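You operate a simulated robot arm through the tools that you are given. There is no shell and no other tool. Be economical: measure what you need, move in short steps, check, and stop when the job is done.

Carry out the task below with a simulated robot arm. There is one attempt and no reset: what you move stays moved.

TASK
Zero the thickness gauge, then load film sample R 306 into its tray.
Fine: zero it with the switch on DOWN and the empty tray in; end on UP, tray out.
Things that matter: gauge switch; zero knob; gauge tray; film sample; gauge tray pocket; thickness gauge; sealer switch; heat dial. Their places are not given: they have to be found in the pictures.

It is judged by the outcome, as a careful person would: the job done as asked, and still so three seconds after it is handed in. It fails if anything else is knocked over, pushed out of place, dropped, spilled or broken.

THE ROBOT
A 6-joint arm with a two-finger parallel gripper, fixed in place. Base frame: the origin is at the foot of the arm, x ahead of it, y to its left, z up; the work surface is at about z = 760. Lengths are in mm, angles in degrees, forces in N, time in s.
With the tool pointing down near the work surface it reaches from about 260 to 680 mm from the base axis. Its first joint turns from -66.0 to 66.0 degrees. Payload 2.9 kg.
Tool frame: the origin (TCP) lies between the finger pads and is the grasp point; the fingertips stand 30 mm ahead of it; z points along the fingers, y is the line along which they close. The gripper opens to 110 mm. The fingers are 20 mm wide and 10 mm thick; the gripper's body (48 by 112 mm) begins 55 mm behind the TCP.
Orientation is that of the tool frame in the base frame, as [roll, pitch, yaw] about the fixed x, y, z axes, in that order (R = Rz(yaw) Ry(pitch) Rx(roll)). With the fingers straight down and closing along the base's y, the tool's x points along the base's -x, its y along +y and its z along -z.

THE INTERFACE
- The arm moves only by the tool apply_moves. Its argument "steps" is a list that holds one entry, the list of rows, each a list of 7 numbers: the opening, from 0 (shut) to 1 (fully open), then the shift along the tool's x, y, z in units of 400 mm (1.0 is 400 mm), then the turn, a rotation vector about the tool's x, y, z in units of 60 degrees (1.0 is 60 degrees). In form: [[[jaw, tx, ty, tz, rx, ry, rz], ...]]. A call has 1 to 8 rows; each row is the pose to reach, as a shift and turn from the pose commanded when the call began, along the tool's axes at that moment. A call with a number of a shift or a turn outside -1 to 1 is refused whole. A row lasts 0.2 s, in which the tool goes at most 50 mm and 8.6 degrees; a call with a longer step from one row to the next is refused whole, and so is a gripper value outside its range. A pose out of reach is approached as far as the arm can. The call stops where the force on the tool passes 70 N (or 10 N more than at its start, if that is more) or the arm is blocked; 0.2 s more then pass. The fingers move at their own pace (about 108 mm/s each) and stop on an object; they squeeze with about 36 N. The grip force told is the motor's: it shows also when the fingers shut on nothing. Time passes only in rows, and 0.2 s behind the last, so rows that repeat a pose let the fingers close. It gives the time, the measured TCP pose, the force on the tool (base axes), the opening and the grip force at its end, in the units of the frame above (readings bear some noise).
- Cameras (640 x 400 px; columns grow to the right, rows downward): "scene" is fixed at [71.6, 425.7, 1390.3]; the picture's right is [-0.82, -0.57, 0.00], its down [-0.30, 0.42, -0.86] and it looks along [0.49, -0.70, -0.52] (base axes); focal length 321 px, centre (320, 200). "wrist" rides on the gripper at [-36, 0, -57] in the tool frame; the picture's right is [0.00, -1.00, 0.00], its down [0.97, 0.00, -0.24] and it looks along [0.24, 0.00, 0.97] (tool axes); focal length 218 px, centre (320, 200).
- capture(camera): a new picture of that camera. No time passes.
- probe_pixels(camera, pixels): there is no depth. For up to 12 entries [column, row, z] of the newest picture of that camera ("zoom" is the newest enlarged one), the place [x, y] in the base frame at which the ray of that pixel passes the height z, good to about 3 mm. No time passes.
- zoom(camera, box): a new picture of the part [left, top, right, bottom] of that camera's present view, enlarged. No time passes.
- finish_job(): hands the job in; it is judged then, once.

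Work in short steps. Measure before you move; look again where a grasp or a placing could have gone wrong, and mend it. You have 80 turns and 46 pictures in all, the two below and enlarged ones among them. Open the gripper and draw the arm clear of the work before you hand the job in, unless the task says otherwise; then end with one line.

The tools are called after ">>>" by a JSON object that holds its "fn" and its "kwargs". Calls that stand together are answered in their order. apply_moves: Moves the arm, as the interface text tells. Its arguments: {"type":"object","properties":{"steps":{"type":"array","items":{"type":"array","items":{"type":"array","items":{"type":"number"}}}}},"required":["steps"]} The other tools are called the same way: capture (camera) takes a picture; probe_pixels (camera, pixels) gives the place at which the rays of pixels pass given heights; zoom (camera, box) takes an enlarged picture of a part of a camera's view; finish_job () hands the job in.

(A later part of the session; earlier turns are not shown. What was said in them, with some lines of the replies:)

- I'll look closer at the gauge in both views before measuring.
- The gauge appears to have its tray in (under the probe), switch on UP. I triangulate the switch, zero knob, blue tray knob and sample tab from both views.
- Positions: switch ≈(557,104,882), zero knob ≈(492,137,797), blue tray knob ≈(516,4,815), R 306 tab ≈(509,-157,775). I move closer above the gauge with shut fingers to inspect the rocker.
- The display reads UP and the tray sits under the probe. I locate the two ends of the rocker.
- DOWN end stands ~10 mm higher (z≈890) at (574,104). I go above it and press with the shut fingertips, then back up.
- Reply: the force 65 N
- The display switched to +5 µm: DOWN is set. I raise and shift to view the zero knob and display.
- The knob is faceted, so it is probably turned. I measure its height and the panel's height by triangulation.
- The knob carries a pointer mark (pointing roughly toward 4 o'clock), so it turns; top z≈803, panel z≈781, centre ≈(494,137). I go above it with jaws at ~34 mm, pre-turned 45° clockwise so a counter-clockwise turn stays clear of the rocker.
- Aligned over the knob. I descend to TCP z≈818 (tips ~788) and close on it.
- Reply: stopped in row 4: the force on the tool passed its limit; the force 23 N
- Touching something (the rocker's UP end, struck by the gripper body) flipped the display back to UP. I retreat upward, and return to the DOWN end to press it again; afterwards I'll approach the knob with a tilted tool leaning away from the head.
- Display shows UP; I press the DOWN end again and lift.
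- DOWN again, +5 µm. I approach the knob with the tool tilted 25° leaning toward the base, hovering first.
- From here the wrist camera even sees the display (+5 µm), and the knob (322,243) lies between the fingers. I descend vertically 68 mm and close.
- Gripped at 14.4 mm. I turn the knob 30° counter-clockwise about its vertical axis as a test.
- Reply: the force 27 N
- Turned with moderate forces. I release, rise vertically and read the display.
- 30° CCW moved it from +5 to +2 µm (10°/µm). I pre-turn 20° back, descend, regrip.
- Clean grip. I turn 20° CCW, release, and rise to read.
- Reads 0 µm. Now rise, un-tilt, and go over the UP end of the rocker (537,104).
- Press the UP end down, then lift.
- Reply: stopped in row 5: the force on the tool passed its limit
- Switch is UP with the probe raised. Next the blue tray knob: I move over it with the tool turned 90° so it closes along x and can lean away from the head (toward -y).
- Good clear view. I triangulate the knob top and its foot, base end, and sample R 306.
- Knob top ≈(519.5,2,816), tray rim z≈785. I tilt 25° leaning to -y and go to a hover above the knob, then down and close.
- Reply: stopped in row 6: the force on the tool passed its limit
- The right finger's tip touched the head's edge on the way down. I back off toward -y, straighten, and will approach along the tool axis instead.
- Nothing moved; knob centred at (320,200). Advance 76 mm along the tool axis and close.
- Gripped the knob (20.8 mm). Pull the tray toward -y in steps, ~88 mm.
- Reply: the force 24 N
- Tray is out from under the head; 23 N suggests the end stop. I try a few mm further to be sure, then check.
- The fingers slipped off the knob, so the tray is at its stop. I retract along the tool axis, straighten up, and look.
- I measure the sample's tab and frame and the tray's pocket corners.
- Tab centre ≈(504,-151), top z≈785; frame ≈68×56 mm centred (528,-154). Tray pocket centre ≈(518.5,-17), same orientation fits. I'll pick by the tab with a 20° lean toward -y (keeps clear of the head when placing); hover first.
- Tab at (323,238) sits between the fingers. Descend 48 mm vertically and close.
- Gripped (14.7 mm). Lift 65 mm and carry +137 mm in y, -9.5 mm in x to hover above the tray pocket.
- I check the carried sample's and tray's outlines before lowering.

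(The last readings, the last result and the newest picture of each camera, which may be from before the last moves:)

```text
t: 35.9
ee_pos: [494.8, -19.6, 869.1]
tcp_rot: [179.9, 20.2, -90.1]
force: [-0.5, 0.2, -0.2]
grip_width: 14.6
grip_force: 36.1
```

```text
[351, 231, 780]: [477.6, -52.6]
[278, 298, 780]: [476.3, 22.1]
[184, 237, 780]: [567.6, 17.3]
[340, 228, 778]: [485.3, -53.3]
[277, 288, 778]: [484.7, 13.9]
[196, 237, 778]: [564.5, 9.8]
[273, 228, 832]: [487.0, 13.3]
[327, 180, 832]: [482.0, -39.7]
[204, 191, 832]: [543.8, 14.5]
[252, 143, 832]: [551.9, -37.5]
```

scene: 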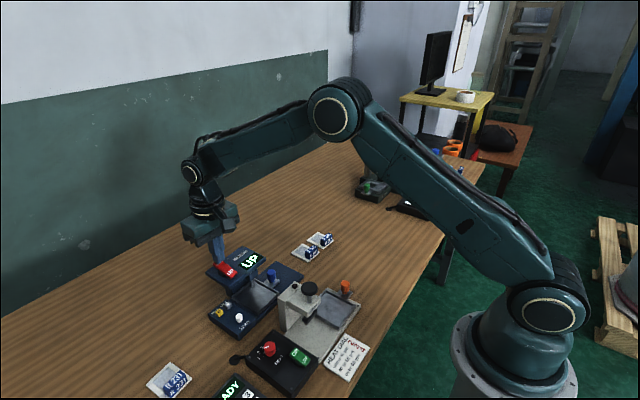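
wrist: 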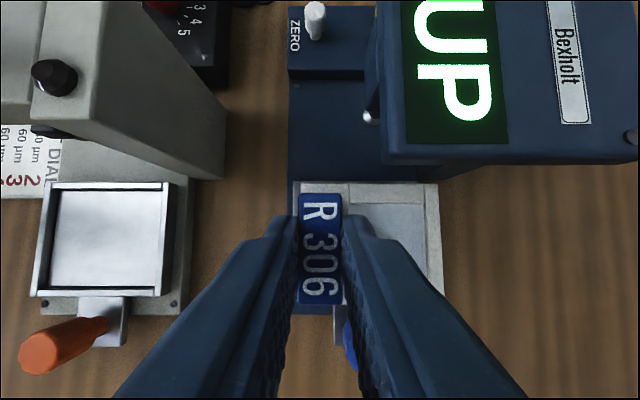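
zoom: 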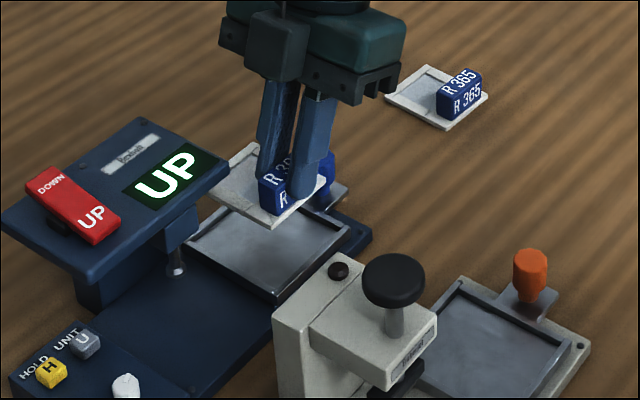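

Sample centre ≈(517.5,-13), pocket centre ≈(522,-16.5): I correct +4/-3.5 mm and lower toward the pocket floor.

>>> {"fn": "apply_moves", "kwargs": {"steps": [[[0.05, 0.0082, -0.01, -0.003, 0, 0, 0], [0.05, 0.0296, -0.01, 0.0557, 0, 0, 0], [0.05, 0.0424, -0.01, 0.0909, 0, 0, 0], [0.05, 0.0484, -0.01, 0.1075, 0, 0, 0], [0.05, 0.0518, -0.01, 0.1169, 0, 0, 0], [0.05, 0.0518, -0.01, 0.1169, 0, 0, 0]]]}}

>>> {"fn": "zoom", "kwargs": {"camera": "scene", "box": [230, 225, 330, 310]}}

```text
t: 37.3
ee_pos: [498.7, -24.6, 820.0]
tcp_rot: [-179.8, 20.3, -89.8]
force: [-7.6, 0.0, 31.9]
grip_width: 14.6
grip_force: 35.9
```

```text
4.71 times, centred on (280, 268) of scene
```

zoom: 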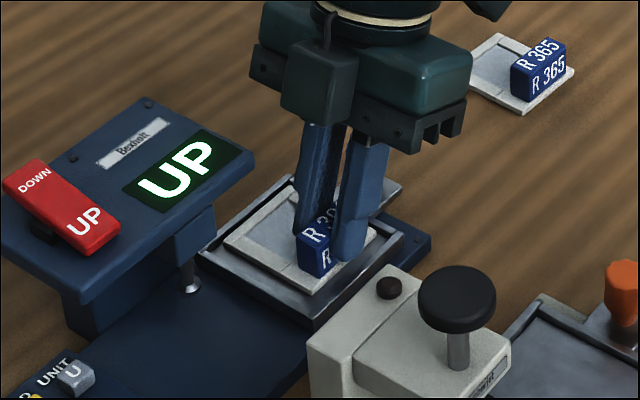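

Contact at bottom z≈778, the frame appears inside the rim. I release, retract along the tool axis, and check.

>>> {"fn": "apply_moves", "kwargs": {"steps": [[[0.2, 0, 0, 0, 0, 0, 0], [0.27, 0, 0, 0, 0, 0, 0], [0.27, 0, 0, -0.05, 0, 0, 0], [0.27, 0, 0, -0.15, 0, 0, 0], [0.27, 0, 0, -0.25, 0, 0, 0]]]}}

>>> {"fn": "capture", "kwargs": {"camera": "wrist"}}

>>> {"fn": "zoom", "kwargs": {"camera": "scene", "box": [230, 235, 310, 300]}}

```text
t: 38.5
ee_pos: [498.9, -59.1, 911.2]
tcp_rot: [180.0, 20.3, -90.0]
force: [-0.2, -0.8, -0.4]
grip_width: 29.6
grip_force: 0.0
```

```text
6 pictures are left
```

wrist: 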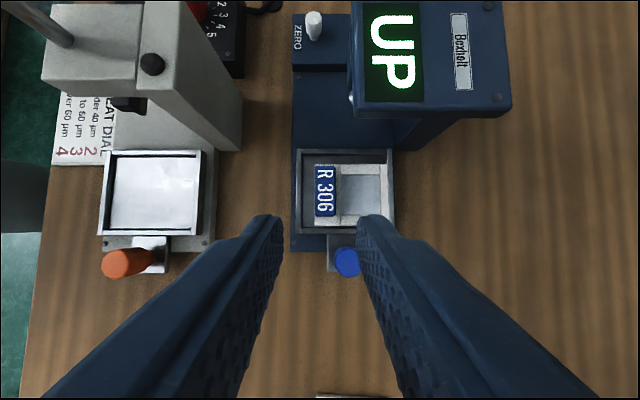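

```text
6.15 times, centred on (270, 268) of scene
```

zoom: 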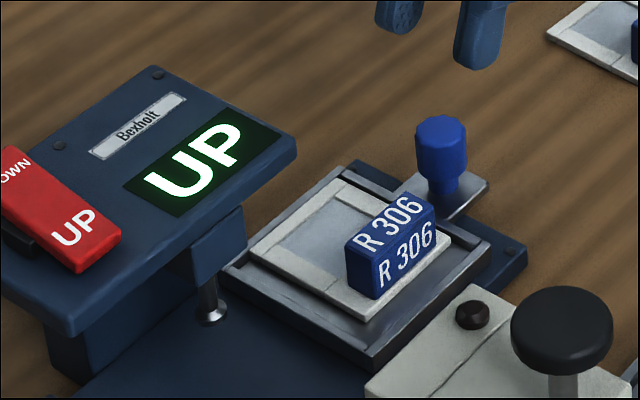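

The sample sits toward the +x side of the pocket; I zoom to make sure it's not riding on the rim.

>>> {"fn": "zoom", "kwargs": {"camera": "wrist", "box": [285, 140, 405, 240]}}

```text
4.00 times, centred on (345, 190) of wrist
```

zoom: 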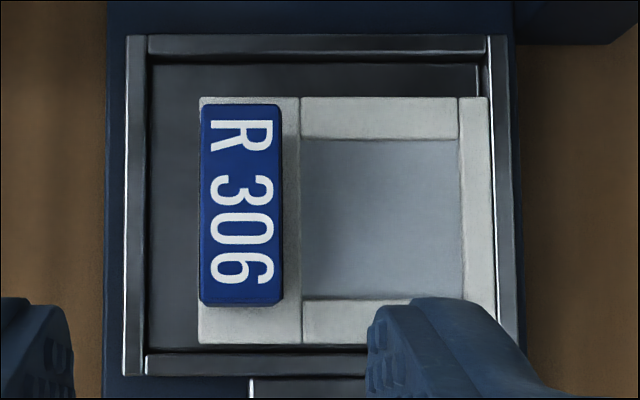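

The frame is inside but against the +x and -y rim edges (left gap ~10 mm, top gap ~8 mm). I regrip, lift slightly and recentre by -5 mm x, +4 mm y.

>>> {"fn": "apply_moves", "kwargs": {"steps": [[[0.27, 0, 0, 0.1, 0, 0, 0], [0.27, 0, 0, 0.19, 0, 0, 0], [0.27, 0, 0, 0.245, 0, 0, 0], [0.05, 0, 0, 0.245, 0, 0, 0], [0.05, 0, 0, 0.245, 0, 0, 0]]]}}

```text
t: 39.7
ee_pos: [498.1, -26.3, 819.6]
tcp_rot: [180.0, 20.3, -90.1]
force: [0.1, 0.2, -0.1]
grip_width: 15.0
grip_force: 36.2
```

Lift 7 mm, shift, lower, release, and retract.

>>> {"fn": "apply_moves", "kwargs": {"steps": [[[0.05, -0.006, 0, -0.0165, 0, 0, 0], [0.05, -0.0154, 0.0125, -0.0131, 0, 0, 0], [0.05, -0.0154, 0.0125, -0.0131, 0, 0, 0], [0.05, -0.0094, 0.0125, 0.0034, 0, 0, 0], [0.05, -0.009, 0.0125, 0.0045, 0, 0, 0], [0.2, -0.009, 0.0125, 0.0045, 0, 0, 0], [0.27, -0.009, 0.0125, 0.0045, 0, 0, 0]]]}}

>>> {"fn": "apply_moves", "kwargs": {"steps": [[[0.27, 0, 0, -0.05, 0, 0, 0], [0.27, 0, 0, -0.15, 0, 0, 0], [0.27, 0, 0, -0.25, 0, 0, 0], [0.27, 0, 0.05, -0.32, 0, 0, 0]]]}}

>>> {"fn": "zoom", "kwargs": {"camera": "wrist", "box": [285, 130, 445, 230]}}

>>> {"fn": "zoom", "kwargs": {"camera": "scene", "box": [230, 235, 310, 300]}}

```text
t: 41.3
ee_pos: [492.2, -21.7, 819.3]
tcp_rot: [179.9, 20.2, -90.1]
force: [0.4, 0.8, -0.4]
grip_width: 29.8
grip_force: 0.0
```

```text
t: 42.3
ee_pos: [473.4, -65.2, 938.3]
tcp_rot: [179.9, 20.2, -90.2]
force: [0.5, 0.0, 0.1]
grip_width: 29.6
grip_force: 0.0
```

```text
4.00 times, centred on (365, 180) of wrist
```

zoom: 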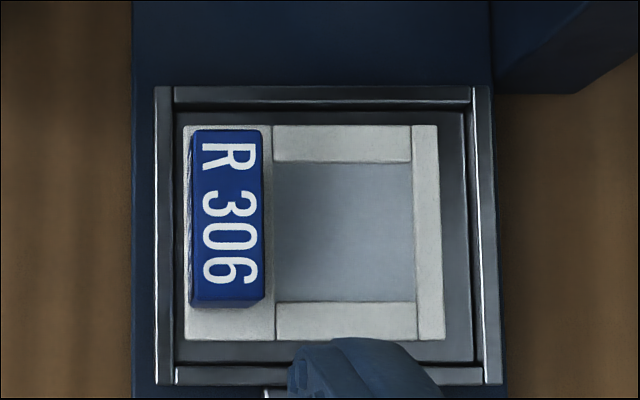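

```text
6.15 times, centred on (270, 268) of scene
```

zoom: 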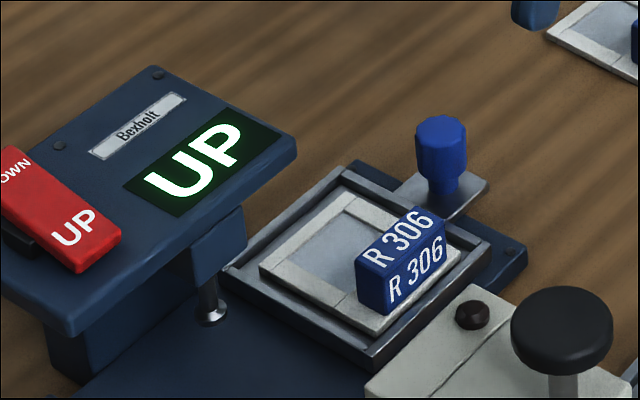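

The sample now lies flat inside the pocket with gaps all round, the switch is on UP and the tray is out. I raise the arm clear with the jaws open and take a last look.

>>> {"fn": "apply_moves", "kwargs": {"steps": [[[0.5, 0, 0, -0.1, 0, 0, 0], [0.8, 0, 0, -0.2, 0, 0, 0], [1, 0, 0, -0.3, 0, 0, 0], [1, 0, 0, -0.3, 0, 0, 0]]]}}

>>> {"fn": "capture", "kwargs": {"camera": "scene"}}

```text
t: 43.3
ee_pos: [473.3, -106.5, 1052.5]
tcp_rot: [179.9, 20.1, -90.2]
force: [-0.7, 0.4, 0.2]
grip_width: 110.2
grip_force: 0.1
```

```text
1 pictures are left
```

scene: 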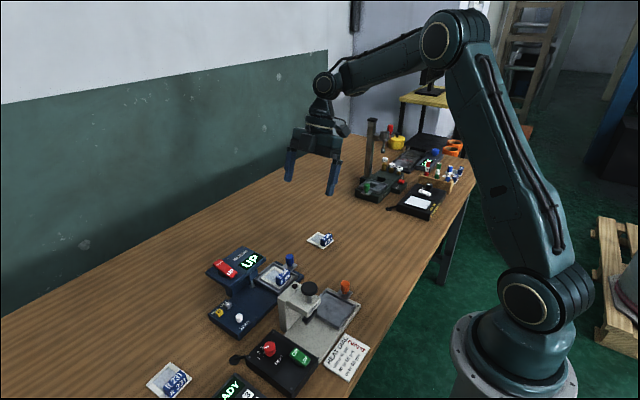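

Everything is in place and the arm is clear, so I hand the job in.

>>> {"fn": "finish_job", "kwargs": {}}

```text
The job is handed in.
```

The job is handed in: the gauge read 0 µm on DOWN with the empty tray in, the switch is back on UP, the tray is out, and film sample R 306 lies flat in its pocket. On the way, the gripper once knocked the rocker from DOWN back to UP before zeroing (I set it again), and a finger briefly touched the gauge head; nothing looked out of place afterwards.
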